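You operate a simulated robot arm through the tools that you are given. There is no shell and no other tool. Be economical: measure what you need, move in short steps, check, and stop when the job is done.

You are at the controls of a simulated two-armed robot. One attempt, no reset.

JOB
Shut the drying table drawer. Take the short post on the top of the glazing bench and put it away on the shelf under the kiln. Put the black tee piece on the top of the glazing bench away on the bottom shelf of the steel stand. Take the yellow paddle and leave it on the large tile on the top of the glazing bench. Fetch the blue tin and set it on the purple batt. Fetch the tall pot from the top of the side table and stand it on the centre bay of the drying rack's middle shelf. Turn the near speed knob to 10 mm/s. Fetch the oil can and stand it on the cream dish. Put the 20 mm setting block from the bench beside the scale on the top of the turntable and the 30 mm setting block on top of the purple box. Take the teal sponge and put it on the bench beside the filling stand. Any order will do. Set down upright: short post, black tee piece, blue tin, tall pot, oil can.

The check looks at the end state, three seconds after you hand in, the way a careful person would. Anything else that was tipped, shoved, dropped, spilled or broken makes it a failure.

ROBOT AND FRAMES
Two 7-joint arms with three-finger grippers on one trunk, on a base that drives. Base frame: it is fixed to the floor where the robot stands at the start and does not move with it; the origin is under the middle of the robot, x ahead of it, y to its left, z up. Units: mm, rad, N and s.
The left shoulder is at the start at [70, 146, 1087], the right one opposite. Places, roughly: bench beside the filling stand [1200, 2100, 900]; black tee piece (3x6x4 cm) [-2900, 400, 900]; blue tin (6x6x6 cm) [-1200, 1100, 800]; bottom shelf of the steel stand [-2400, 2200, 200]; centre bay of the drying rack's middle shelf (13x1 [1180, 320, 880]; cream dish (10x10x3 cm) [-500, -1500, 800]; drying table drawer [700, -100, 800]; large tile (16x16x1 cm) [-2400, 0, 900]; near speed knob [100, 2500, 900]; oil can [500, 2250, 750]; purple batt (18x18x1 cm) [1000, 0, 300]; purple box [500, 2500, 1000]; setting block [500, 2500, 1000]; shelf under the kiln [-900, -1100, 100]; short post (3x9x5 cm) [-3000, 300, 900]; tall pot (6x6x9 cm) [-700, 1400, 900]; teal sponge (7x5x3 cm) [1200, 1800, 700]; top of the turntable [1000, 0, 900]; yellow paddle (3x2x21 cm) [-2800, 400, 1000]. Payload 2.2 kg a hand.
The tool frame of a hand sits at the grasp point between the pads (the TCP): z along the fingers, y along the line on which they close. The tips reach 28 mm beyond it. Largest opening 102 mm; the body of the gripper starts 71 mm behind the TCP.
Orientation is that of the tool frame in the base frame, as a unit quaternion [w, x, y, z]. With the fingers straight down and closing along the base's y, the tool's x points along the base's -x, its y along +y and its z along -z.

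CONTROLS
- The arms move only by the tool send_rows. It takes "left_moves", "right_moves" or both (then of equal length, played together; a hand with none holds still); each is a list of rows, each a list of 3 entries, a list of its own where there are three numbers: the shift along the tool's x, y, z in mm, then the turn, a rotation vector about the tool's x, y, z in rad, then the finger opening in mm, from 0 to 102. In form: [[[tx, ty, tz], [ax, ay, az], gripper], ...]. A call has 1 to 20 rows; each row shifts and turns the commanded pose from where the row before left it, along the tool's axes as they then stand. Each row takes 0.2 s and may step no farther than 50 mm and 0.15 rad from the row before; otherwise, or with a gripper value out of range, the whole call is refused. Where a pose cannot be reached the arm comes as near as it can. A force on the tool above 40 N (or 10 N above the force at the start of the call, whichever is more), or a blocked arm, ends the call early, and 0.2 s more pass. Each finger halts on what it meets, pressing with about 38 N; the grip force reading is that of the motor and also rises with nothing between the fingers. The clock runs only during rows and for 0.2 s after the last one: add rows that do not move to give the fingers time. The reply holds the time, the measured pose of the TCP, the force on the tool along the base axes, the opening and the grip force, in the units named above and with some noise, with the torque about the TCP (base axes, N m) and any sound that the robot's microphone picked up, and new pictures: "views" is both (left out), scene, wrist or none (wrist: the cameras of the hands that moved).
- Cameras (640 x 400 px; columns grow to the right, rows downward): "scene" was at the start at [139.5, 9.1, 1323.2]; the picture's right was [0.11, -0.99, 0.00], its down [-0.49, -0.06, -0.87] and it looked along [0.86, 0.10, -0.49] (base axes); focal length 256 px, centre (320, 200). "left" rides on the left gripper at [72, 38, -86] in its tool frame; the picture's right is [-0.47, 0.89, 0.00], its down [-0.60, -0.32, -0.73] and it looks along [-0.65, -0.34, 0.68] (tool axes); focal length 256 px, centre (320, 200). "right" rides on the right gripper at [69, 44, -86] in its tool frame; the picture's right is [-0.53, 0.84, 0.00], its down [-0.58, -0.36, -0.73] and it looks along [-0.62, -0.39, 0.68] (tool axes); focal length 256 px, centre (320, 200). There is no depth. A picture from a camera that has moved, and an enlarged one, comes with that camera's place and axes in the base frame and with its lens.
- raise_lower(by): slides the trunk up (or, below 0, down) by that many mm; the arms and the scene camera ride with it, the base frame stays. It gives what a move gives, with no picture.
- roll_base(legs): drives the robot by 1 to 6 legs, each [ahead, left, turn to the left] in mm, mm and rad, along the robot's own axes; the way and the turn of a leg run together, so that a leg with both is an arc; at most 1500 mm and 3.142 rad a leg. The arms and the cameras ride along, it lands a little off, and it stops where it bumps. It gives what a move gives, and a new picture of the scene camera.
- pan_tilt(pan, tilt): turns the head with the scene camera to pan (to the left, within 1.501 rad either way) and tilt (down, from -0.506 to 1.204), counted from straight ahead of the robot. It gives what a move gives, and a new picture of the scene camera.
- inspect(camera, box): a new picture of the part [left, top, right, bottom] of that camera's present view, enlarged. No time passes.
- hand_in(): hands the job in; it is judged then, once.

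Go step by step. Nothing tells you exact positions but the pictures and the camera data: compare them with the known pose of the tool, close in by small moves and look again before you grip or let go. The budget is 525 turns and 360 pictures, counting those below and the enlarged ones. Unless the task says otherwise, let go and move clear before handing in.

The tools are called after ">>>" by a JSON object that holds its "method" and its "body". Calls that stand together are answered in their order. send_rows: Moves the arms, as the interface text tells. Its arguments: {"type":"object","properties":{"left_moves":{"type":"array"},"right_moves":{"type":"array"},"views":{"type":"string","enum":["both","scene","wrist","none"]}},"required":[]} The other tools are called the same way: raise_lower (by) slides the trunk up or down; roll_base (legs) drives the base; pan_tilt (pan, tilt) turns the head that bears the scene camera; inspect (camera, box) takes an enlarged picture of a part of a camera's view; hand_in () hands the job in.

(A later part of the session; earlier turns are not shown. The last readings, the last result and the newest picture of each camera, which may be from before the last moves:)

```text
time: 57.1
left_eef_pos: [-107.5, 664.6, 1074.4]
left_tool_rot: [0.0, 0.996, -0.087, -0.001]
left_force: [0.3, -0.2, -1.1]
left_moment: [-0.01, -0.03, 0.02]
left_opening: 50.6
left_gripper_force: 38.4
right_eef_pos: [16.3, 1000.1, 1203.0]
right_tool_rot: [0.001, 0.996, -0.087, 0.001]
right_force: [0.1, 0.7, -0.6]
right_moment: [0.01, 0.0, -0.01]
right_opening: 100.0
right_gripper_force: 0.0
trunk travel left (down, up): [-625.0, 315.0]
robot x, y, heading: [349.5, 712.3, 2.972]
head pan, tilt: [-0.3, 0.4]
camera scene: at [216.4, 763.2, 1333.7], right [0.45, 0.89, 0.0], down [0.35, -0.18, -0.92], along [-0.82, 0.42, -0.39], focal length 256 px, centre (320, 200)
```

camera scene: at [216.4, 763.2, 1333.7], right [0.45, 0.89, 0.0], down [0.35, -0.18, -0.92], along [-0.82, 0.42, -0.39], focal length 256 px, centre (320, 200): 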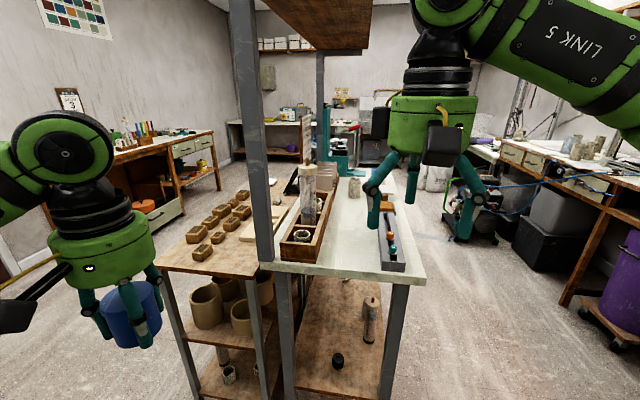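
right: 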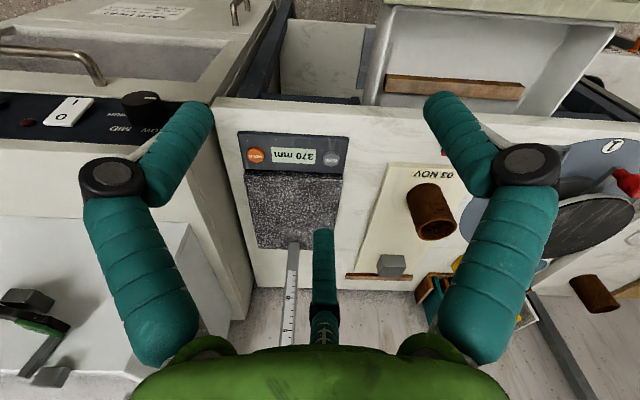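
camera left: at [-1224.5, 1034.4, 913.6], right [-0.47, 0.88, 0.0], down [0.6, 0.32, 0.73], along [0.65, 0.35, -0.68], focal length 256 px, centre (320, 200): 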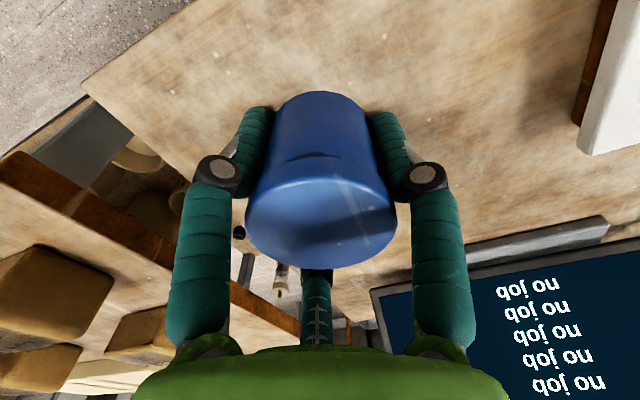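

The tin's opening shrank from 55 to 50; check the grip with the wrist camera, and zoom on the pot.

>>> {"method": "inspect", "body": {"camera": "left", "box": [100, 50, 500, 300]}}

>>> {"method": "inspect", "body": {"camera": "scene", "box": [270, 130, 440, 280]}}

```text
1.60 times, centred on (300, 175) of left
camera zoom: at [-42.9, 613.3, 1159.8], right [-0.61, -0.79, 0.0], down [-0.54, 0.42, 0.73], along [-0.58, 0.45, -0.68], focal length 410 px, centre (352, 240)
```

zoom: 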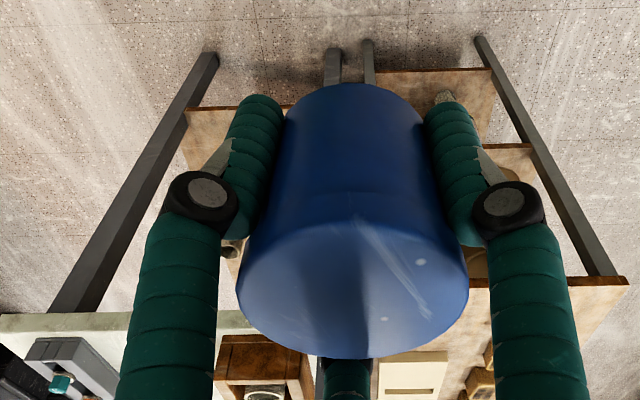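

```text
2.67 times, centred on (355, 205) of scene
camera zoom: at [216.4, 763.2, 1333.7], right [0.45, 0.89, 0.0], down [0.35, -0.18, -0.92], along [-0.82, 0.42, -0.39], focal length 682 px, centre (227, 187)
```

zoom: 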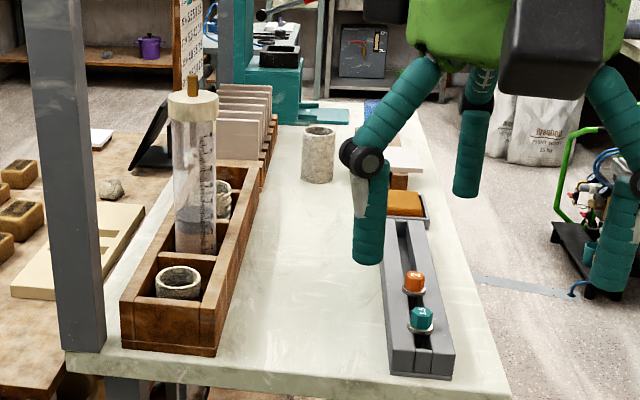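

The tall pot stands alone near (-650,1372) on the ~900 high table. First test whether a smaller closing gap lowers the tin grip force/creep.

>>> {"method": "send_rows", "body": {"left_moves": [[[0, 0, 0], [0, 0, 0], 49.5], [[0, 0, 0], [0, 0, 0], 49.5]], "views": "none"}}

>>> {"method": "roll_base", "body": {"legs": [[207, -916, 0], [0, 0, 1.18]]}}

```text
time: 57.7
left_eef_pos: [-107.3, 665.2, 1074.3]
left_tool_rot: [0.0, 0.996, -0.087, 0.0]
left_force: [0.0, 0.0, -0.3]
left_moment: [-0.02, 0.02, -0.03]
left_opening: 50.9
left_gripper_force: 28.2
right_eef_pos: [15.7, 998.5, 1201.0]
right_tool_rot: [0.001, 0.996, -0.086, 0.0]
right_force: [-0.8, 1.0, 0.4]
right_moment: [0.03, -0.01, 0.03]
right_opening: 100.0
right_gripper_force: 0.1
trunk travel left (down, up): [-625.0, 315.0]
robot x, y, heading: [351.9, 715.4, 2.971]
head pan, tilt: [-0.3, 0.4]
```

```text
time: 65.6
left_eef_pos: [175.7, 1215.3, 1074.2]
left_tool_rot: [0.0, 0.875, 0.484, -0.001]
left_force: [-0.2, 0.2, 0.1]
left_moment: [0.01, -0.01, 0.0]
left_opening: 50.6
left_gripper_force: 37.7
right_eef_pos: [-89.3, 1456.5, 1200.1]
right_tool_rot: [-0.001, 0.875, 0.484, 0.001]
right_force: [0.5, 0.2, -0.4]
right_moment: [0.0, 0.02, -0.02]
right_opening: 99.7
right_gripper_force: 0.0
trunk travel left (down, up): [-625.0, 315.0]
robot x, y, heading: [304.4, 1658.0, -2.125]
head pan, tilt: [-0.3, 0.4]
camera scene: at [203.2, 1552.8, 1333.8], right [-0.65, 0.76, 0.0], down [0.29, 0.25, -0.92], along [-0.7, -0.6, -0.39], focal length 256 px, centre (320, 200)
```

scene: 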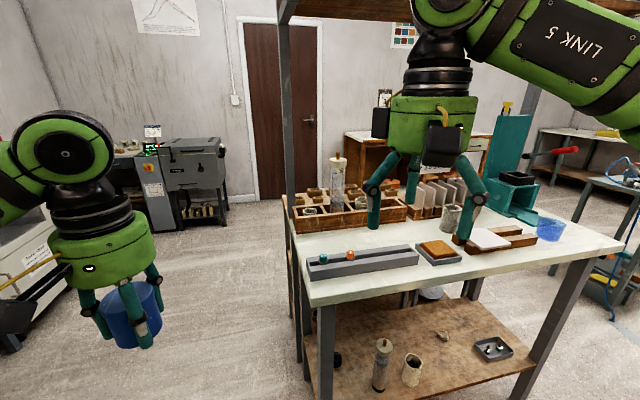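

Tin stable. Sidle along the table's far side so the pot is ahead of the right hand.

>>> {"method": "roll_base", "body": {"legs": [[130, -490, 0], [65, 0, 0]]}}

>>> {"method": "pan_tilt", "body": {"pan": -0.3, "tilt": 0.8}}

```text
time: 69.2
left_eef_pos: [-343.1, 1313.7, 1075.5]
left_tool_rot: [0.001, 0.875, 0.484, -0.002]
left_force: [0.5, 0.1, -1.7]
left_moment: [0.03, 0.03, -0.01]
left_opening: 50.6
left_gripper_force: 1.1
right_eef_pos: [-607.7, 1554.0, 1202.0]
right_tool_rot: [0.0, 0.874, 0.486, -0.001]
right_force: [0.5, -0.1, 0.0]
right_moment: [-0.02, -0.02, -0.01]
right_opening: 100.1
right_gripper_force: 0.1
trunk travel left (down, up): [-625.0, 315.0]
robot x, y, heading: [-220.3, 1753.4, -2.13]
head pan, tilt: [-0.3, 0.4]
camera scene: at [-314.9, 1651.1, 1334.1], right [-0.65, 0.76, 0.0], down [0.29, 0.25, -0.92], along [-0.7, -0.6, -0.39], focal length 256 px, centre (320, 200)
```

scene: 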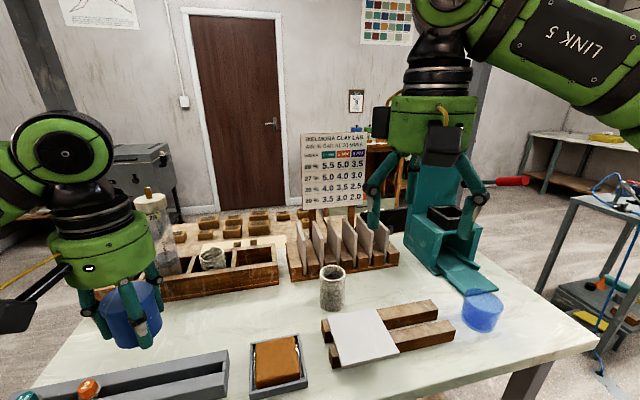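

```text
time: 70.0
left_eef_pos: [-344.3, 1313.2, 1073.6]
left_tool_rot: [0.0, 0.875, 0.484, -0.002]
left_force: [-0.2, 0.5, -1.6]
left_moment: [-0.02, 0.01, 0.05]
left_opening: 51.3
left_gripper_force: 1.3
right_eef_pos: [-608.3, 1553.0, 1201.1]
right_tool_rot: [0.001, 0.874, 0.486, 0.0]
right_force: [-0.2, 0.5, -0.2]
right_moment: [-0.01, 0.02, -0.01]
right_opening: 99.9
right_gripper_force: 0.1
trunk travel left (down, up): [-625.0, 315.0]
robot x, y, heading: [-221.6, 1753.6, -2.127]
head pan, tilt: [-0.3, 0.799]
camera scene: at [-306.8, 1657.2, 1298.8], right [-0.66, 0.76, 0.0], down [0.54, 0.47, -0.7], along [-0.53, -0.46, -0.72], focal length 256 px, centre (320, 200)
```

scene: 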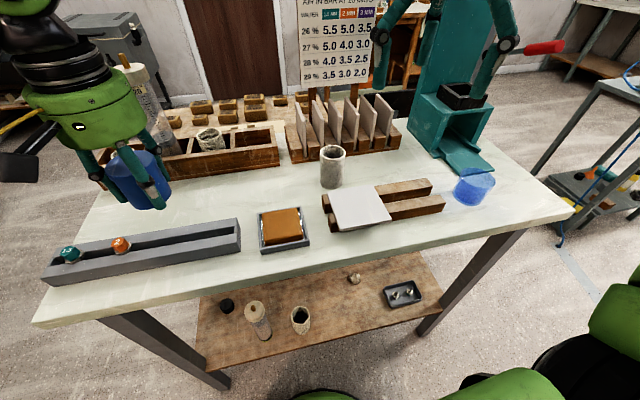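

The tin grip force dropped to 1 N; regrip firmly at once.

>>> {"method": "send_rows", "body": {"left_moves": [[[0, 0, 0], [0, 0, 0], 35], [[0, 0, 0], [0, 0, 0], 35], [[0, 0, 0], [0, 0, 0], 35]], "views": "wrist"}}

```text
time: 70.8
left_eef_pos: [-344.7, 1313.0, 1073.8]
left_tool_rot: [0.001, 0.874, 0.485, -0.001]
left_force: [-1.3, -0.4, 0.0]
left_moment: [-0.03, 0.01, 0.04]
left_opening: 50.4
left_gripper_force: 38.0
right_eef_pos: [-609.2, 1551.7, 1201.2]
right_tool_rot: [0.0, 0.874, 0.485, 0.0]
right_force: [1.1, 0.0, -0.4]
right_moment: [0.01, -0.02, 0.01]
right_opening: 100.1
right_gripper_force: 0.0
trunk travel left (down, up): [-625.0, 315.0]
robot x, y, heading: [-223.7, 1751.5, -2.127]
head pan, tilt: [-0.3, 0.799]
camera left: at [-273.6, 1352.9, 1160.0], right [0.5, -0.86, 0.0], down [-0.59, -0.34, 0.73], along [-0.63, -0.37, -0.68], focal length 256 px, centre (320, 200)
```

left: 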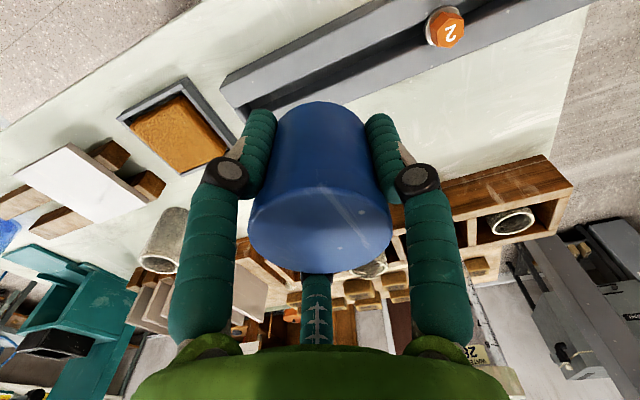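

Tin held. Now move the right hand above the pot.

>>> {"method": "send_rows", "body": {"right_moves": [[[-42, 11, 22], [0, 0, 0], 100], [[-42, 11, 22], [0, 0, 0], 100], [[-42, 11, 22], [0, 0, 0], 100], [[-42, 10, 24], [0, 0, 0], 100]], "views": "wrist"}}

```text
time: 71.8
left_eef_pos: [-345.1, 1309.3, 1072.0]
left_tool_rot: [-0.001, 0.875, 0.484, 0.0]
left_force: [-0.9, -0.3, -0.2]
left_moment: [0.06, 0.01, -0.02]
left_opening: 50.3
left_gripper_force: 38.0
right_eef_pos: [-661.1, 1384.3, 1108.0]
right_tool_rot: [-0.002, 0.874, 0.485, 0.002]
right_force: [-0.8, -1.5, -0.4]
right_moment: [0.01, -0.04, 0.01]
right_opening: 99.9
right_gripper_force: 0.2
trunk travel left (down, up): [-625.0, 315.0]
robot x, y, heading: [-219.9, 1755.5, -2.131]
head pan, tilt: [-0.3, 0.799]
camera right: at [-587.6, 1418.9, 1195.0], right [0.43, -0.9, 0.0], down [-0.61, -0.3, 0.73], along [-0.66, -0.31, -0.68], focal length 256 px, centre (320, 200)
```

right: 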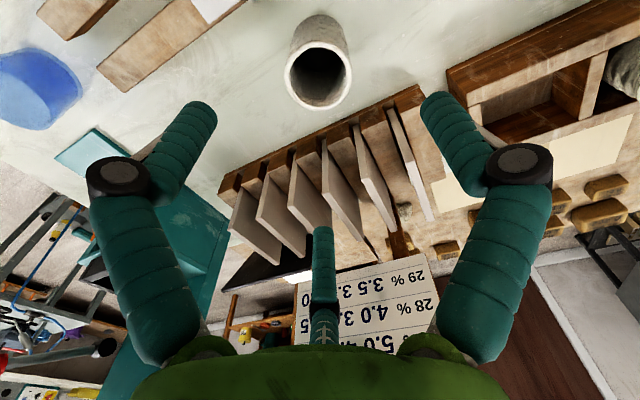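

>>> {"method": "send_rows", "body": {"right_moves": [[[-5, -8, 40], [0, 0, 0], 100], [[0, 0, 40], [0, 0, 0], 100], [[0, 0, 25], [0, 0, 0], 100]], "views": "wrist"}}

```text
time: 72.7
left_eef_pos: [-345.1, 1311.9, 1073.8]
left_tool_rot: [0.001, 0.875, 0.484, -0.001]
left_force: [0.4, -0.6, -0.2]
left_moment: [-0.04, -0.01, 0.01]
left_opening: 50.4
left_gripper_force: 37.8
right_eef_pos: [-668.8, 1387.3, 1004.9]
right_tool_rot: [0.001, 0.874, 0.485, -0.001]
right_force: [-1.1, 0.3, 0.1]
right_moment: [0.01, -0.03, 0.0]
right_opening: 99.8
right_gripper_force: 0.0
trunk travel left (down, up): [-625.0, 315.0]
robot x, y, heading: [-220.7, 1755.5, -2.125]
head pan, tilt: [-0.3, 0.799]
camera right: at [-596.6, 1422.7, 1090.9], right [0.43, -0.9, 0.0], down [-0.61, -0.3, 0.73], along [-0.66, -0.32, -0.68], focal length 256 px, centre (320, 200)
```

right: 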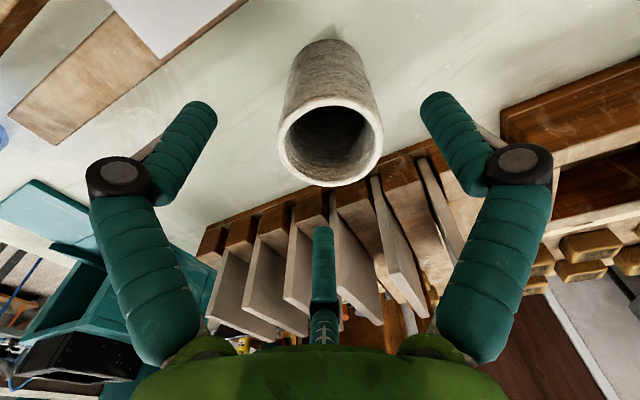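

>>> {"method": "send_rows", "body": {"right_moves": [[[-6, 2, 36], [0, 0, 0], 100], [[0, 0, 36], [0, 0, 0], 100], [[0, 0, 0], [0, 0, 0], 45], [[0, 0, 0], [0, 0, 0], 45], [[0, 0, 0], [0, 0, 0], 45], [[0, 0, 0], [0, 0, 0], 45]], "views": "wrist"}}

```text
time: 74.0
left_eef_pos: [-344.0, 1312.4, 1074.7]
left_tool_rot: [0.001, 0.875, 0.484, 0.0]
left_force: [0.1, -0.1, 0.6]
left_moment: [0.04, -0.01, 0.0]
left_opening: 50.4
left_gripper_force: 37.9
right_eef_pos: [-669.8, 1380.6, 934.9]
right_tool_rot: [0.001, 0.874, 0.486, -0.001]
right_force: [0.7, -1.2, 4.1]
right_moment: [-0.12, -0.01, -0.01]
right_opening: 52.1
right_gripper_force: 37.6
trunk travel left (down, up): [-625.0, 315.0]
robot x, y, heading: [-220.4, 1755.8, -2.125]
head pan, tilt: [-0.3, 0.799]
camera right: at [-596.8, 1415.9, 1020.1], right [0.43, -0.9, 0.0], down [-0.61, -0.3, 0.73], along [-0.66, -0.32, -0.68], focal length 256 px, centre (320, 200)
```

right: 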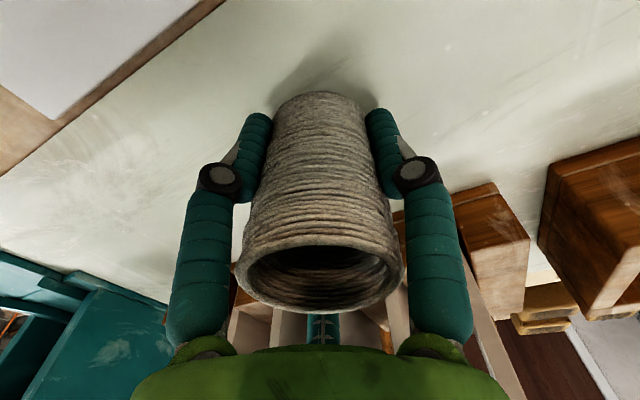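

Pot gripped. Lift and retract it, keeping it upright.

>>> {"method": "send_rows", "body": {"right_moves": [[[0, 0, -20], [0, 0, 0], 40], [[0, 0, -45], [0, 0, 0], 40], [[0, 0, -45], [0, 0, 0], 40], [[0, 0, -45], [0, 0, 0], 40], [[42, 0, -10], [0, 0, 0], 40], [[42, 0, -10], [0, 0, 0], 40], [[42, 0, -10], [0, 0, 0], 40]], "left_moves": [[[0, 0, -10], [0, 0, 0], 35], [[0, 0, -20], [0, 0, 0], 35], [[0, 0, -20], [0, 0, 0], 35], [[20, 0, -20], [0, 0, 0], 35], [[20, 0, 0], [0, 0, 0], 35], [[20, 0, 0], [0, 0, 0], 35], [[0, 0, 0], [0, 0, 0], 35]], "views": "wrist"}}

```text
time: 75.7
left_eef_pos: [-312.3, 1364.8, 1145.0]
left_tool_rot: [0.001, 0.875, 0.483, -0.001]
left_force: [0.7, 0.1, -1.1]
left_moment: [-0.03, -0.01, 0.02]
left_opening: 50.5
left_gripper_force: 37.9
right_eef_pos: [-604.6, 1489.0, 1120.0]
right_tool_rot: [0.001, 0.874, 0.485, 0.0]
right_force: [-0.2, -0.3, 0.0]
right_moment: [-0.05, 0.01, 0.03]
right_opening: 52.1
right_gripper_force: 38.0
trunk travel left (down, up): [-625.0, 315.0]
robot x, y, heading: [-219.3, 1756.0, -2.132]
head pan, tilt: [-0.3, 0.799]
camera right: at [-530.5, 1524.5, 1205.2], right [0.43, -0.9, 0.0], down [-0.61, -0.3, 0.73], along [-0.66, -0.32, -0.68], focal length 256 px, centre (320, 200)
camera left: at [-240.7, 1405.7, 1230.5], right [0.5, -0.86, 0.0], down [-0.59, -0.34, 0.73], along [-0.63, -0.37, -0.68], focal length 256 px, centre (320, 200)
```

right: 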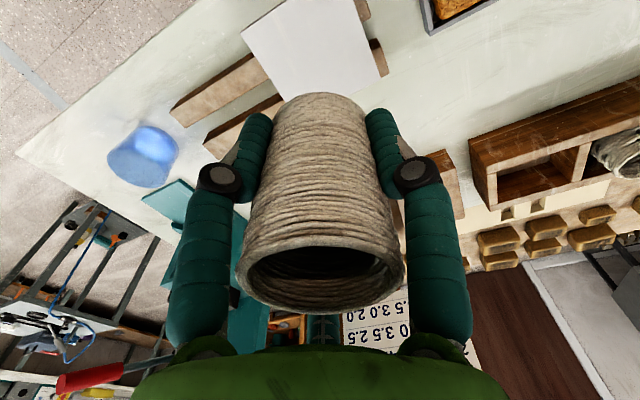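
left: 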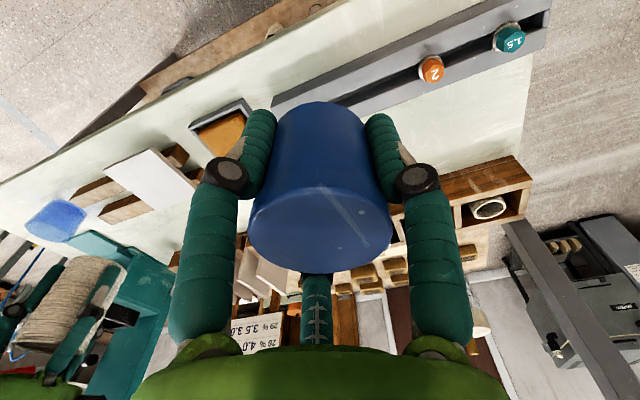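

Both held upright. Drive round to face the drying rack.

>>> {"method": "roll_base", "body": {"legs": [[-150, 0, 0], [18, 883, 0], [0, 0, 1.41], [560, -241, 0]]}}

>>> {"method": "pan_tilt", "body": {"pan": -0.1, "tilt": 0.6}}

```text
time: 87.8
left_eef_pos: [1222.6, 698.0, 1144.7]
left_tool_rot: [0.001, 0.356, 0.934, -0.001]
left_force: [-0.8, -0.4, -0.9]
left_moment: [-0.02, 0.0, -0.01]
left_opening: 50.5
left_gripper_force: 38.0
right_eef_pos: [1051.2, 428.3, 1119.9]
right_tool_rot: [0.001, 0.355, 0.935, 0.0]
right_force: [0.5, 0.0, -1.2]
right_moment: [-0.03, 0.0, 0.04]
right_opening: 51.7
right_gripper_force: 37.9
trunk travel left (down, up): [-625.0, 315.0]
robot x, y, heading: [855.9, 852.7, -0.725]
head pan, tilt: [-0.3, 0.799]
camera scene: at [932.0, 750.9, 1299.0], right [-0.85, -0.52, 0.0], down [-0.37, 0.61, -0.7], along [0.36, -0.6, -0.72], focal length 256 px, centre (320, 200)
```

scene: 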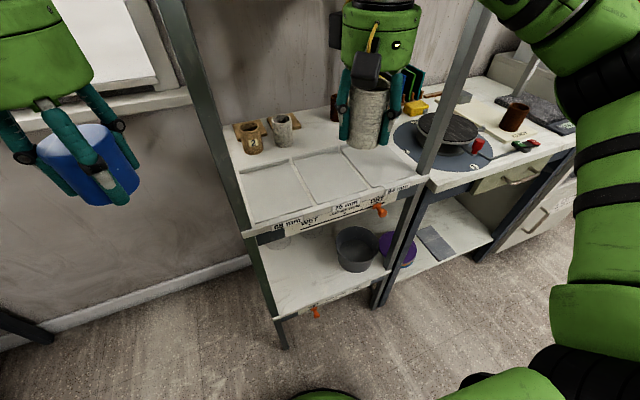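

```text
time: 88.5
left_eef_pos: [1222.5, 696.3, 1144.1]
left_tool_rot: [0.001, 0.356, 0.934, -0.001]
left_force: [-0.2, 0.3, -1.6]
left_moment: [-0.01, 0.02, 0.03]
left_opening: 50.4
left_gripper_force: 37.7
right_eef_pos: [1052.2, 428.1, 1121.2]
right_tool_rot: [0.002, 0.355, 0.935, 0.0]
right_force: [0.2, 0.6, -1.4]
right_moment: [-0.01, 0.02, -0.02]
right_opening: 52.0
right_gripper_force: 38.2
trunk travel left (down, up): [-625.0, 315.0]
robot x, y, heading: [853.9, 850.0, -0.722]
head pan, tilt: [-0.099, 0.6]
camera scene: at [950.1, 754.8, 1315.8], right [-0.73, -0.68, 0.0], down [-0.38, 0.41, -0.83], along [0.56, -0.61, -0.56], focal length 256 px, centre (320, 200)
```

scene: 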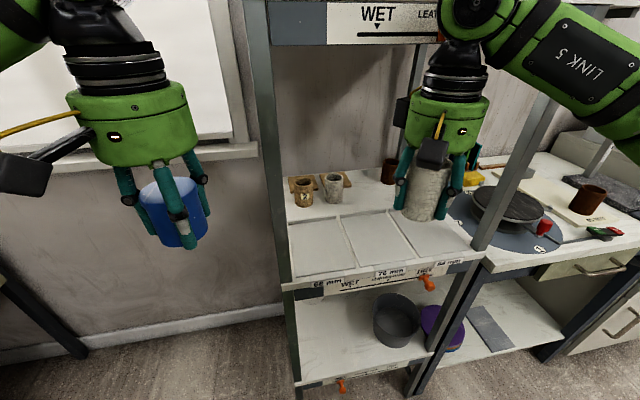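

The rack's centre bay is at about (1170,300) on the shelf. Retract the tin hand, lower the trunk so the arm passes beneath the upper shelf, then move closer.

>>> {"method": "send_rows", "body": {"left_moves": [[[40, 0, 0], [0, 0, 0], 35], [[40, 0, 0], [0, 0, 0], 35], [[40, 0, 0], [0, 0, 0], 35]], "views": "none"}}

>>> {"method": "raise_lower", "body": {"by": -140}}

>>> {"method": "roll_base", "body": {"legs": [[100, 0, 0]]}}

```text
time: 89.3
left_eef_pos: [1134.0, 776.8, 1144.7]
left_tool_rot: [0.002, 0.356, 0.934, 0.0]
left_force: [0.2, 0.2, -2.0]
left_moment: [0.03, 0.02, -0.02]
left_opening: 50.5
left_gripper_force: 38.0
right_eef_pos: [1052.4, 429.4, 1120.4]
right_tool_rot: [0.0, 0.355, 0.935, -0.001]
right_force: [0.2, -0.1, -1.2]
right_moment: [0.01, 0.0, 0.01]
right_opening: 51.6
right_gripper_force: 37.6
trunk travel left (down, up): [-625.0, 315.0]
robot x, y, heading: [854.4, 852.0, -0.723]
head pan, tilt: [-0.099, 0.6]
```

```text
time: 91.0
left_eef_pos: [1134.1, 775.8, 1005.2]
left_tool_rot: [0.001, 0.356, 0.934, 0.0]
left_force: [-0.1, 1.4, -1.2]
left_moment: [0.01, 0.03, 0.02]
left_opening: 50.3
left_gripper_force: 38.1
right_eef_pos: [1054.0, 427.3, 979.9]
right_tool_rot: [0.0, 0.355, 0.935, -0.001]
right_force: [-0.1, 0.0, -1.1]
right_moment: [0.01, 0.03, 0.0]
right_opening: 51.6
right_gripper_force: 37.9
trunk travel left (down, up): [-485.0, 455.0]
robot x, y, heading: [852.4, 854.4, -0.723]
head pan, tilt: [-0.099, 0.6]
```

```text
time: 92.1
left_eef_pos: [1208.6, 709.6, 1005.1]
left_tool_rot: [0.001, 0.357, 0.934, 0.0]
left_force: [0.1, 0.7, -1.8]
left_moment: [0.02, 0.02, 0.0]
left_opening: 50.5
left_gripper_force: 37.9
right_eef_pos: [1127.5, 361.7, 979.8]
right_tool_rot: [0.001, 0.354, 0.935, 0.0]
right_force: [0.3, 0.2, -1.2]
right_moment: [0.01, 0.04, -0.03]
right_opening: 51.7
right_gripper_force: 38.4
trunk travel left (down, up): [-485.0, 455.0]
robot x, y, heading: [929.7, 786.0, -0.724]
head pan, tilt: [-0.099, 0.6]
camera scene: at [1026.3, 687.5, 1175.6], right [-0.73, -0.68, 0.0], down [-0.38, 0.42, -0.82], along [0.56, -0.61, -0.57], focal length 256 px, centre (320, 200)
```

scene: 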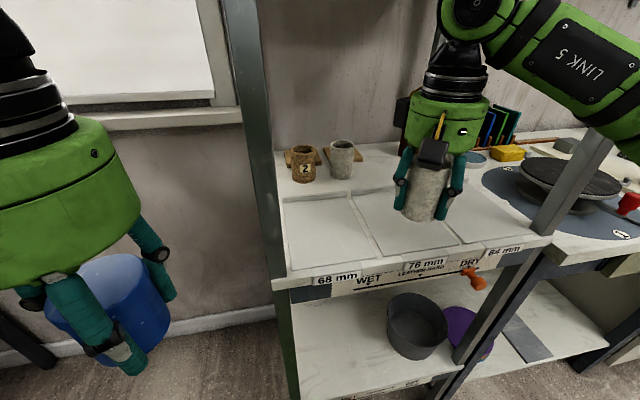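

>>> {"method": "send_rows", "body": {"right_moves": [[[-25, -3, 0], [0, 0, 0], 40], [[-24, -3, 0], [0, 0, 0], 40], [[-24, -4, 0], [0, 0, 0], 40]], "views": "both"}}

```text
time: 92.9
left_eef_pos: [1210.6, 707.9, 1004.0]
left_tool_rot: [0.001, 0.357, 0.934, -0.001]
left_force: [-0.9, 0.1, -1.3]
left_moment: [0.01, 0.03, 0.0]
left_opening: 50.7
left_gripper_force: 38.1
right_eef_pos: [1175.0, 305.2, 980.9]
right_tool_rot: [0.001, 0.356, 0.935, 0.0]
right_force: [1.1, 0.5, -1.4]
right_moment: [0.0, 0.0, -0.02]
right_opening: 51.8
right_gripper_force: 38.4
trunk travel left (down, up): [-485.0, 455.0]
robot x, y, heading: [929.1, 788.3, -0.727]
head pan, tilt: [-0.099, 0.6]
camera scene: at [1026.8, 687.3, 1175.5], right [-0.73, -0.68, 0.0], down [-0.38, 0.42, -0.82], along [0.56, -0.61, -0.57], focal length 256 px, centre (320, 200)
camera right: at [1152.3, 383.9, 1064.8], right [0.96, 0.28, 0.0], down [0.19, -0.66, 0.73], along [0.2, -0.7, -0.68], focal length 256 px, centre (320, 200)
```

scene: 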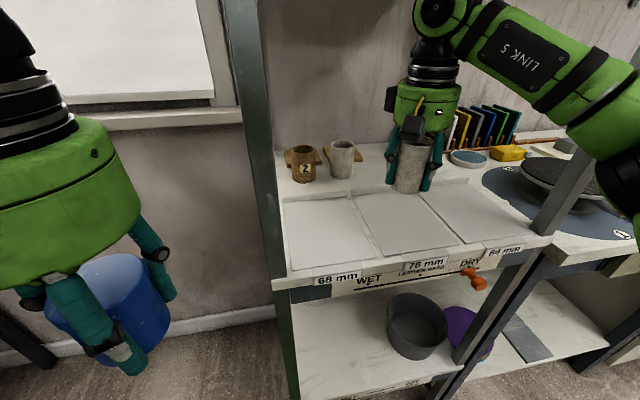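
right: 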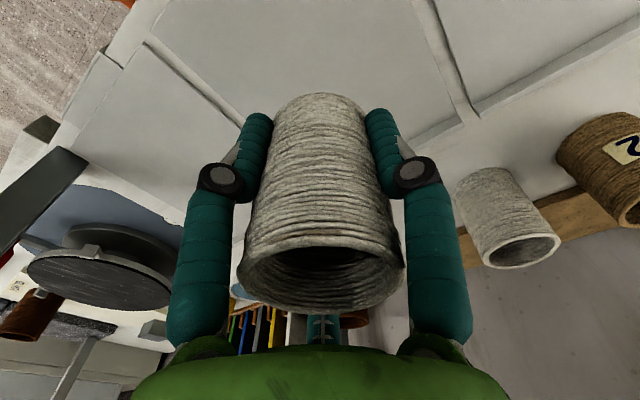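

Pot is centred over the leather-hard bay. Lower gently.

>>> {"method": "send_rows", "body": {"right_moves": [[[0, 0, 25], [0, 0, 0], 40], [[0, 0, 20], [0, 0, 0], 40], [[0, 0, 5], [0, 0, 0], 40], [[0, 0, 0], [0, 0, 0], 40]], "views": "wrist"}}

>>> {"method": "inspect", "body": {"camera": "scene", "box": [330, 120, 490, 240]}}

```text
time: 93.9
left_eef_pos: [1208.5, 709.4, 1004.0]
left_tool_rot: [0.001, 0.356, 0.934, 0.0]
left_force: [-0.5, 0.4, 0.0]
left_moment: [0.01, 0.02, -0.02]
left_opening: 50.4
left_gripper_force: 38.1
right_eef_pos: [1174.1, 306.2, 929.9]
right_tool_rot: [0.0, 0.356, 0.935, 0.0]
right_force: [0.1, -0.6, -0.2]
right_moment: [-0.01, 0.02, -0.03]
right_opening: 52.0
right_gripper_force: 38.8
trunk travel left (down, up): [-485.0, 455.0]
robot x, y, heading: [934.0, 788.1, -0.726]
head pan, tilt: [-0.099, 0.6]
camera right: at [1151.7, 384.3, 1015.0], right [0.96, 0.28, 0.0], down [0.19, -0.65, 0.73], along [0.2, -0.7, -0.68], focal length 256 px, centre (320, 200)
```

right: 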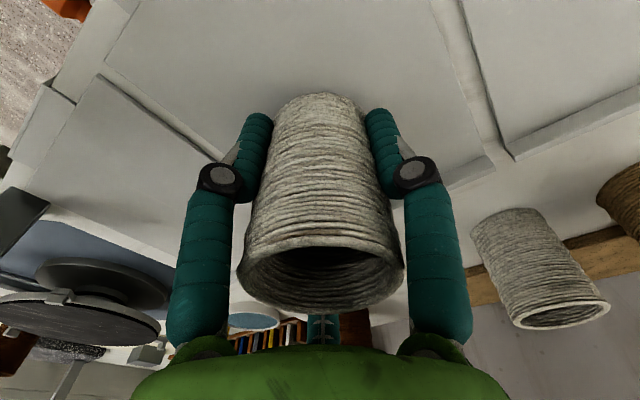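

```text
3.33 times, centred on (410, 180) of scene
camera zoom: at [1026.2, 687.5, 1175.5], right [-0.73, -0.68, 0.0], down [-0.38, 0.42, -0.82], along [0.56, -0.61, -0.57], focal length 852 px, centre (20, 267)
```

zoom: 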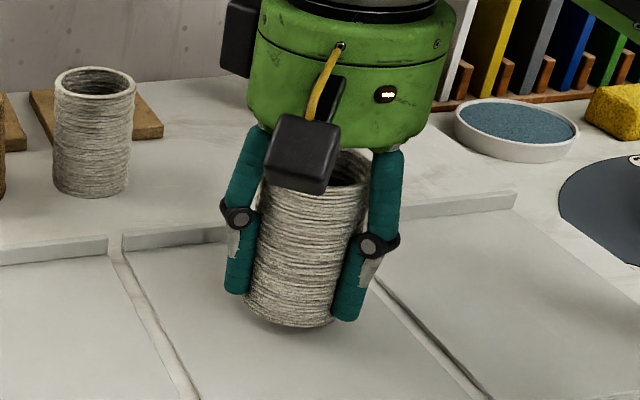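

>>> {"method": "send_rows", "body": {"right_moves": [[[0, 0, 3], [0, 0, 0], 40], [[0, 0, 3], [0, 0, 0], 40]], "views": "none"}}

>>> {"method": "send_rows", "body": {"right_moves": [[[0, 0, 2], [0, 0, 0], 40], [[0, 0, 2], [0, 0, 0], 40]], "views": "none"}}

>>> {"method": "inspect", "body": {"camera": "scene", "box": [330, 120, 490, 240]}}

```text
time: 94.5
left_eef_pos: [1208.6, 708.5, 1005.1]
left_tool_rot: [0.001, 0.357, 0.934, 0.0]
left_force: [0.0, -0.3, -1.3]
left_moment: [0.01, -0.01, 0.0]
left_opening: 50.3
left_gripper_force: 37.8
right_eef_pos: [1174.6, 306.0, 923.6]
right_tool_rot: [-0.001, 0.355, 0.935, 0.0]
right_force: [-0.3, 0.4, -0.6]
right_moment: [0.03, -0.01, 0.03]
right_opening: 51.7
right_gripper_force: 37.8
trunk travel left (down, up): [-485.0, 455.0]
robot x, y, heading: [927.6, 782.2, -0.728]
head pan, tilt: [-0.099, 0.6]
```

```text
time: 95.1
left_eef_pos: [1209.2, 708.1, 1004.7]
left_tool_rot: [0.001, 0.356, 0.934, -0.002]
left_force: [0.2, 0.0, -0.5]
left_moment: [-0.04, -0.02, 0.03]
left_opening: 50.6
left_gripper_force: 37.8
right_eef_pos: [1174.4, 305.2, 919.2]
right_tool_rot: [0.002, 0.355, 0.935, -0.001]
right_force: [-0.4, -0.7, -0.5]
right_moment: [-0.01, -0.02, 0.0]
right_opening: 51.7
right_gripper_force: 38.4
trunk travel left (down, up): [-485.0, 455.0]
robot x, y, heading: [929.6, 786.4, -0.728]
head pan, tilt: [-0.099, 0.6]
```

```text
3.33 times, centred on (410, 180) of scene
camera zoom: at [1026.2, 687.5, 1175.6], right [-0.73, -0.68, 0.0], down [-0.38, 0.42, -0.82], along [0.56, -0.61, -0.57], focal length 852 px, centre (20, 267)
```

zoom: 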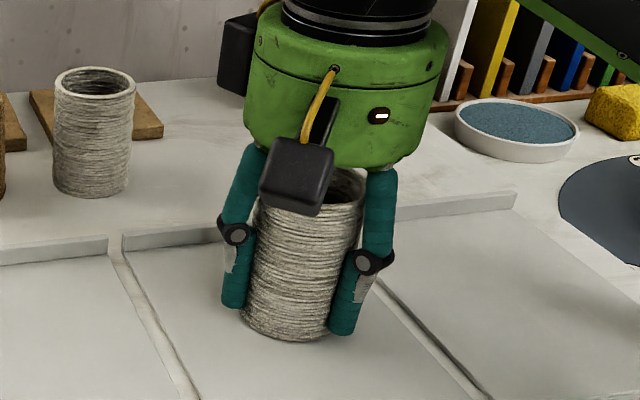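

>>> {"method": "send_rows", "body": {"right_moves": [[[0, 0, 2], [0, 0, 0], 40], [[0, 0, 2], [0, 0, 0], 40]], "views": "none"}}

>>> {"method": "send_rows", "body": {"right_moves": [[[0, 0, 2], [0, 0, 0], 40], [[0, 0, 2], [0, 0, 0], 40]], "views": "none"}}

>>> {"method": "inspect", "body": {"camera": "scene", "box": [330, 120, 490, 240]}}

```text
time: 95.7
left_eef_pos: [1207.8, 709.1, 1005.0]
left_tool_rot: [0.002, 0.357, 0.934, -0.001]
left_force: [1.4, 0.6, -1.4]
left_moment: [0.0, 0.0, 0.02]
left_opening: 50.5
left_gripper_force: 37.9
right_eef_pos: [1174.9, 306.0, 919.0]
right_tool_rot: [0.004, 0.356, 0.935, 0.0]
right_force: [1.4, -4.1, 19.1]
right_moment: [0.26, 0.09, -0.05]
right_opening: 52.0
right_gripper_force: 37.8
trunk travel left (down, up): [-485.0, 455.0]
robot x, y, heading: [929.7, 789.2, -0.723]
head pan, tilt: [-0.099, 0.6]
```

```text
time: 96.3
left_eef_pos: [1208.4, 709.7, 1004.8]
left_tool_rot: [0.002, 0.357, 0.934, -0.002]
left_force: [0.0, 0.2, -0.4]
left_moment: [-0.01, -0.01, -0.01]
left_opening: 50.3
left_gripper_force: 37.8
right_eef_pos: [1174.8, 305.4, 916.6]
right_tool_rot: [0.006, 0.356, 0.935, -0.002]
right_force: [4.3, -9.3, 33.6]
right_moment: [-0.37, -0.42, -0.29]
right_opening: 52.0
right_gripper_force: 38.1
trunk travel left (down, up): [-485.0, 455.0]
robot x, y, heading: [928.6, 784.5, -0.727]
head pan, tilt: [-0.099, 0.6]
```

```text
3.33 times, centred on (410, 180) of scene
camera zoom: at [1024.9, 689.8, 1176.2], right [-0.73, -0.68, 0.0], down [-0.38, 0.41, -0.83], along [0.56, -0.61, -0.56], focal length 852 px, centre (20, 267)
```

zoom: 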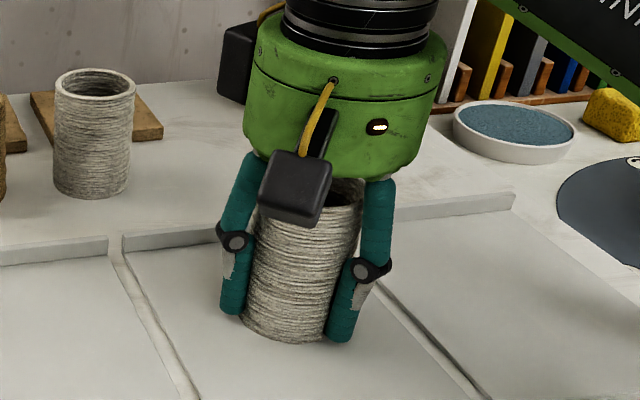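

Contact at TCP z≈919. Ease the pressure off and open.

>>> {"method": "send_rows", "body": {"right_moves": [[[0, 0, -4], [0, 0, 0], 40], [[0, 0, -2.5], [0, 0, 0], 40], [[0, 0, 0], [0, 0, 0], 56], [[0, 0, 0], [0, 0, 0], 70], [[0, 0, 0], [0, 0, 0], 84], [[0, 0, 0], [0, 0, 0], 84]], "views": "wrist"}}

```text
time: 97.7
left_eef_pos: [1208.2, 709.4, 1004.5]
left_tool_rot: [0.001, 0.357, 0.934, 0.0]
left_force: [-0.1, -0.5, -0.6]
left_moment: [0.0, 0.02, -0.01]
left_opening: 50.6
left_gripper_force: 38.2
right_eef_pos: [1174.6, 305.6, 917.5]
right_tool_rot: [0.0, 0.354, 0.935, 0.0]
right_force: [-1.1, 0.8, -0.4]
right_moment: [0.02, -0.01, 0.02]
right_opening: 84.1
right_gripper_force: 0.1
trunk travel left (down, up): [-485.0, 455.0]
robot x, y, heading: [930.2, 785.6, -0.733]
head pan, tilt: [-0.099, 0.6]
camera right: at [1152.1, 384.2, 1003.4], right [0.96, 0.28, 0.0], down [0.19, -0.66, 0.73], along [0.2, -0.7, -0.68], focal length 256 px, centre (320, 200)
```

right: 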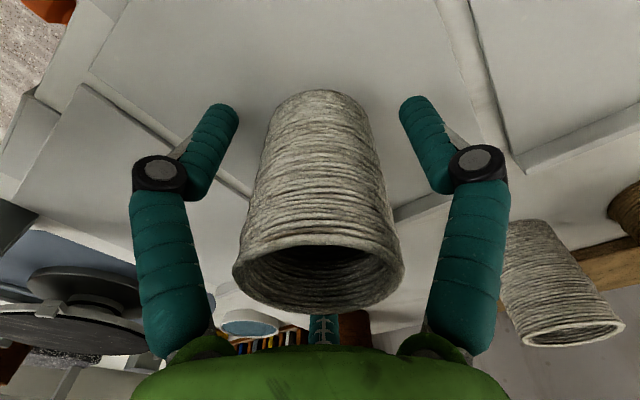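

>>> {"method": "send_rows", "body": {"right_moves": [[[0, 0, -27], [0, 0, 0], 90], [[0, 0, -27], [0, 0, 0], 90], [[0, 0, -27], [0, 0, 0], 90], [[45, 0, 0], [0, 0, 0], 90], [[45, 0, 0], [0, 0, 0], 90], [[45, 0, 0], [0, 0, 0], 90]], "views": "none"}}

>>> {"method": "roll_base", "body": {"legs": [[-150, 0, 0]]}}

>>> {"method": "inspect", "body": {"camera": "left", "box": [0, 0, 640, 400]}}

```text
time: 99.1
left_eef_pos: [1207.4, 709.1, 1004.8]
left_tool_rot: [0.002, 0.357, 0.934, 0.0]
left_force: [-0.3, -0.5, -0.6]
left_moment: [-0.03, -0.03, -0.01]
left_opening: 50.6
left_gripper_force: 38.0
right_eef_pos: [1072.5, 396.4, 999.8]
right_tool_rot: [0.0, 0.356, 0.935, -0.001]
right_force: [0.4, 0.0, 0.1]
right_moment: [0.0, 0.0, 0.05]
right_opening: 90.2
right_gripper_force: 0.1
trunk travel left (down, up): [-485.0, 455.0]
robot x, y, heading: [928.4, 785.5, -0.726]
head pan, tilt: [-0.099, 0.6]
```

```text
time: 100.5
left_eef_pos: [1097.0, 808.3, 1004.0]
left_tool_rot: [0.0, 0.358, 0.934, 0.0]
left_force: [0.3, -0.1, -2.2]
left_moment: [-0.01, -0.06, 0.02]
left_opening: 50.4
left_gripper_force: 37.9
right_eef_pos: [963.1, 495.0, 999.5]
right_tool_rot: [0.0, 0.356, 0.934, 0.0]
right_force: [-0.2, -0.5, -0.1]
right_moment: [0.0, -0.01, 0.0]
right_opening: 90.0
right_gripper_force: 0.1
trunk travel left (down, up): [-485.0, 455.0]
robot x, y, heading: [818.4, 885.6, -0.727]
head pan, tilt: [-0.099, 0.6]
camera scene: at [913.9, 787.1, 1175.6], right [-0.74, -0.68, 0.0], down [-0.38, 0.42, -0.83], along [0.56, -0.61, -0.56], focal length 256 px, centre (320, 200)
```

scene: 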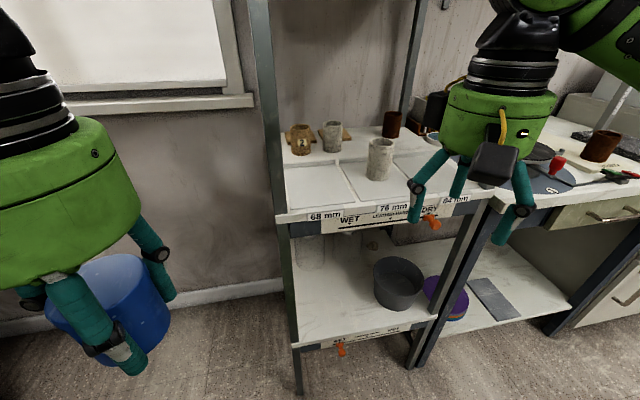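

```text
1.00 times, centred on (320, 200) of left (not enlarged: the box is as wide or as high as the picture)
camera zoom: at [1068.1, 884.4, 1090.5], right [0.94, 0.35, 0.0], down [0.24, -0.64, 0.73], along [0.26, -0.69, -0.68], focal length 256 px, centre (320, 200)
```

zoom: 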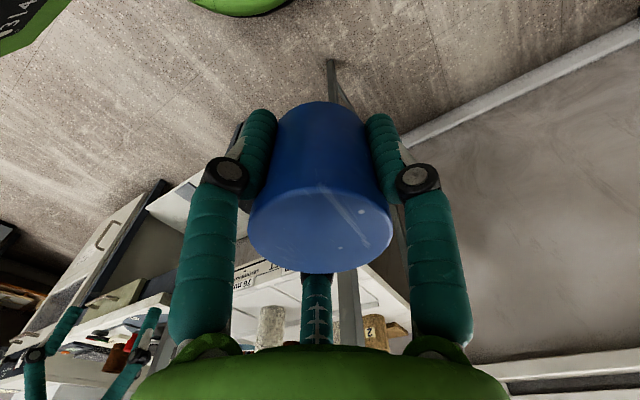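

Pot placed. Now the tin: the purple batt lies at about (940,-28,315) on the drying table's lower shelf. Drive in front of it.

>>> {"method": "roll_base", "body": {"legs": [[-20, -614, 0], [0, 0, 0.092], [130, -187, 0]]}}

>>> {"method": "pan_tilt", "body": {"pan": 0.1, "tilt": 0.8}}

```text
time: 105.8
left_eef_pos: [675.1, 161.1, 1004.9]
left_tool_rot: [0.002, 0.31, 0.951, 0.0]
left_force: [-0.5, 0.2, -1.3]
left_moment: [-0.01, -0.03, -0.01]
left_opening: 50.4
left_gripper_force: 38.2
right_eef_pos: [571.5, -164.4, 998.7]
right_tool_rot: [0.0, 0.31, 0.951, 0.001]
right_force: [-0.8, -0.7, -0.1]
right_moment: [0.02, 0.02, 0.0]
right_opening: 90.0
right_gripper_force: 0.0
trunk travel left (down, up): [-485.0, 455.0]
robot x, y, heading: [391.3, 211.6, -0.628]
head pan, tilt: [-0.099, 0.6]
camera scene: at [495.2, 122.2, 1175.6], right [-0.67, -0.75, 0.0], down [-0.42, 0.38, -0.82], along [0.62, -0.55, -0.57], focal length 256 px, centre (320, 200)
```

scene: 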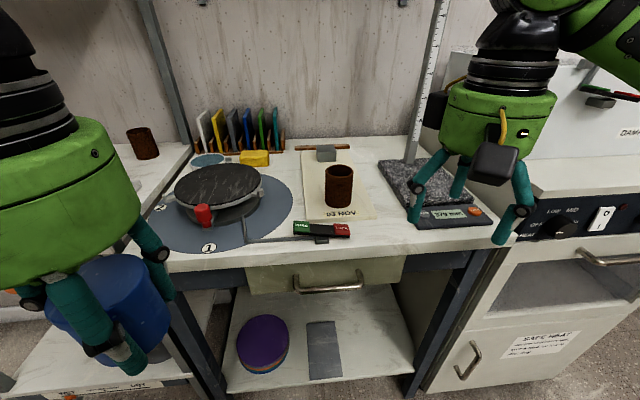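

```text
time: 106.5
left_eef_pos: [675.4, 161.2, 1004.5]
left_tool_rot: [0.001, 0.311, 0.95, 0.0]
left_force: [0.7, -0.5, -1.0]
left_moment: [-0.01, 0.01, 0.0]
left_opening: 50.2
left_gripper_force: 38.5
right_eef_pos: [571.1, -164.7, 1000.7]
right_tool_rot: [0.001, 0.31, 0.951, -0.001]
right_force: [0.1, -0.2, -0.6]
right_moment: [0.02, -0.02, 0.02]
right_opening: 90.1
right_gripper_force: 0.0
trunk travel left (down, up): [-485.0, 455.0]
robot x, y, heading: [393.7, 213.7, -0.626]
head pan, tilt: [0.099, 0.799]
camera scene: at [498.8, 140.4, 1158.7], right [-0.51, -0.86, 0.0], down [-0.62, 0.36, -0.7], along [0.6, -0.35, -0.72], focal length 256 px, centre (320, 200)
```

scene: 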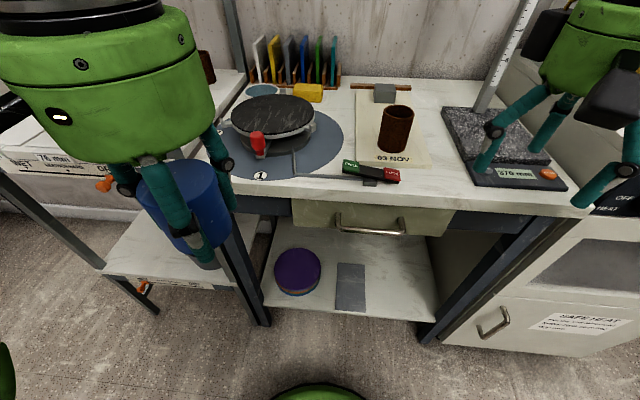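

Batt confirmed at (938,-24,315). Retract right hand, shift the base right, then lower the trunk.

>>> {"method": "send_rows", "body": {"right_moves": [[[45, 0, 0], [0, 0, 0], 60], [[45, 0, 0], [0, 0, 0], 20], [[45, 0, 0], [0, 0, 0], 0]], "views": "none"}}

>>> {"method": "roll_base", "body": {"legs": [[0, -170, 0], [40, 0, 0]]}}

>>> {"method": "raise_lower", "body": {"by": -470}}

>>> {"method": "pan_tilt", "body": {"pan": 0.4, "tilt": 0.5}}

```text
time: 107.3
left_eef_pos: [674.3, 161.7, 1004.9]
left_tool_rot: [0.001, 0.312, 0.95, -0.001]
left_force: [-0.7, 0.3, -1.3]
left_moment: [-0.04, 0.01, 0.01]
left_opening: 50.3
left_gripper_force: 38.2
right_eef_pos: [461.7, -84.3, 999.7]
right_tool_rot: [0.001, 0.31, 0.951, 0.0]
right_force: [0.3, -0.2, -0.2]
right_moment: [-0.02, -0.01, 0.0]
right_opening: 2.0
right_gripper_force: 31.7
trunk travel left (down, up): [-485.0, 455.0]
robot x, y, heading: [388.3, 210.5, -0.632]
head pan, tilt: [0.099, 0.799]
```

```text
time: 109.2
left_eef_pos: [608.1, 0.5, 1004.4]
left_tool_rot: [0.001, 0.311, 0.951, 0.0]
left_force: [-0.1, -0.6, -0.8]
left_moment: [0.01, 0.02, 0.03]
left_opening: 50.4
left_gripper_force: 37.7
right_eef_pos: [393.9, -246.9, 999.7]
right_tool_rot: [0.002, 0.308, 0.951, -0.001]
right_force: [1.0, -0.4, 0.1]
right_moment: [0.0, 0.02, 0.03]
right_opening: 2.2
right_gripper_force: 31.3
trunk travel left (down, up): [-485.0, 455.0]
robot x, y, heading: [324.3, 56.8, -0.631]
head pan, tilt: [0.099, 0.799]
camera scene: at [431.3, -20.4, 1158.7], right [-0.5, -0.86, 0.0], down [-0.62, 0.36, -0.7], along [0.6, -0.35, -0.72], focal length 256 px, centre (320, 200)
```

scene: 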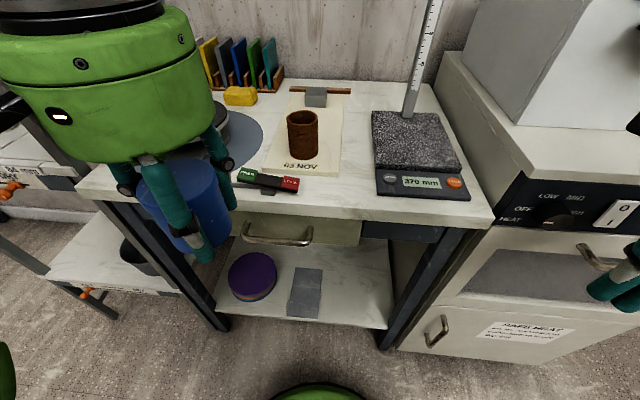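

```text
refused: -470 is not a number from -400 to 400
```

```text
time: 110.0
left_eef_pos: [608.2, 1.3, 1003.8]
left_tool_rot: [0.003, 0.311, 0.951, 0.0]
left_force: [-1.0, -0.3, -1.4]
left_moment: [0.01, 0.0, 0.02]
left_opening: 50.6
left_gripper_force: 38.1
right_eef_pos: [395.2, -246.5, 999.6]
right_tool_rot: [0.0, 0.309, 0.951, 0.001]
right_force: [-0.3, 0.1, 0.0]
right_moment: [-0.03, 0.0, -0.01]
right_opening: 2.0
right_gripper_force: 31.4
trunk travel left (down, up): [-485.0, 455.0]
robot x, y, heading: [320.5, 51.1, -0.628]
head pan, tilt: [0.4, 0.499]
camera scene: at [449.9, 0.0, 1184.6], right [-0.23, -0.97, 0.0], down [-0.47, 0.11, -0.88], along [0.85, -0.2, -0.48], focal length 256 px, centre (320, 200)
```

scene: 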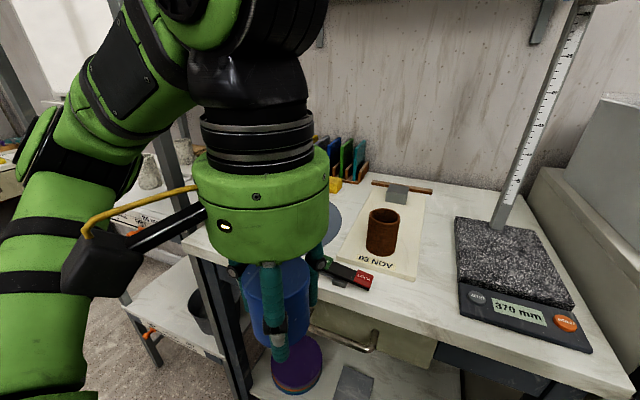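

>>> {"method": "raise_lower", "body": {"by": -400}}

>>> {"method": "raise_lower", "body": {"by": -60}}

>>> {"method": "pan_tilt", "body": {"pan": 0.3, "tilt": 0.35}}

```text
time: 113.9
left_eef_pos: [607.0, 0.4, 604.6]
left_tool_rot: [0.0, 0.31, 0.951, 0.0]
left_force: [-0.3, 0.4, -1.1]
left_moment: [-0.02, 0.0, -0.01]
left_opening: 50.4
left_gripper_force: 37.5
right_eef_pos: [394.9, -245.0, 599.4]
right_tool_rot: [0.001, 0.309, 0.951, -0.001]
right_force: [0.4, 0.4, -0.7]
right_moment: [-0.03, 0.02, 0.01]
right_opening: 2.3
right_gripper_force: 31.2
trunk travel left (down, up): [-85.0, 855.0]
robot x, y, heading: [322.2, 53.0, -0.632]
head pan, tilt: [0.4, 0.499]
```

```text
time: 114.9
left_eef_pos: [607.2, 0.7, 544.1]
left_tool_rot: [0.002, 0.311, 0.951, -0.001]
left_force: [-0.6, 0.7, -1.3]
left_moment: [0.05, -0.01, -0.02]
left_opening: 50.6
left_gripper_force: 38.3
right_eef_pos: [394.5, -245.2, 540.7]
right_tool_rot: [0.001, 0.308, 0.951, -0.001]
right_force: [1.1, 0.4, 0.1]
right_moment: [0.01, 0.0, -0.01]
right_opening: 2.1
right_gripper_force: 31.5
trunk travel left (down, up): [-25.0, 915.0]
robot x, y, heading: [321.4, 52.4, -0.628]
head pan, tilt: [0.4, 0.499]
```

```text
time: 115.6
left_eef_pos: [606.8, 0.4, 544.4]
left_tool_rot: [0.001, 0.311, 0.951, 0.0]
left_force: [0.1, -0.2, -1.1]
left_moment: [-0.02, -0.01, -0.02]
left_opening: 50.4
left_gripper_force: 38.1
right_eef_pos: [395.5, -247.2, 539.0]
right_tool_rot: [0.001, 0.31, 0.951, 0.0]
right_force: [0.8, 0.2, 0.9]
right_moment: [-0.05, 0.02, 0.0]
right_opening: 2.0
right_gripper_force: 31.3
trunk travel left (down, up): [-25.0, 915.0]
robot x, y, heading: [322.4, 50.2, -0.631]
head pan, tilt: [0.3, 0.351]
camera scene: at [449.7, -9.4, 738.3], right [-0.32, -0.95, 0.0], down [-0.33, 0.11, -0.94], along [0.89, -0.3, -0.34], focal length 256 px, centre (320, 200)
```

scene: 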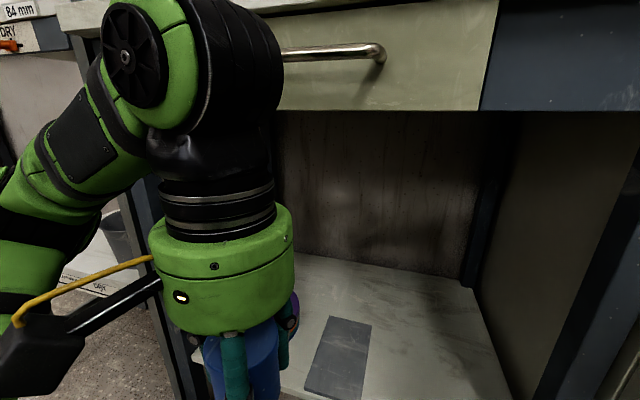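

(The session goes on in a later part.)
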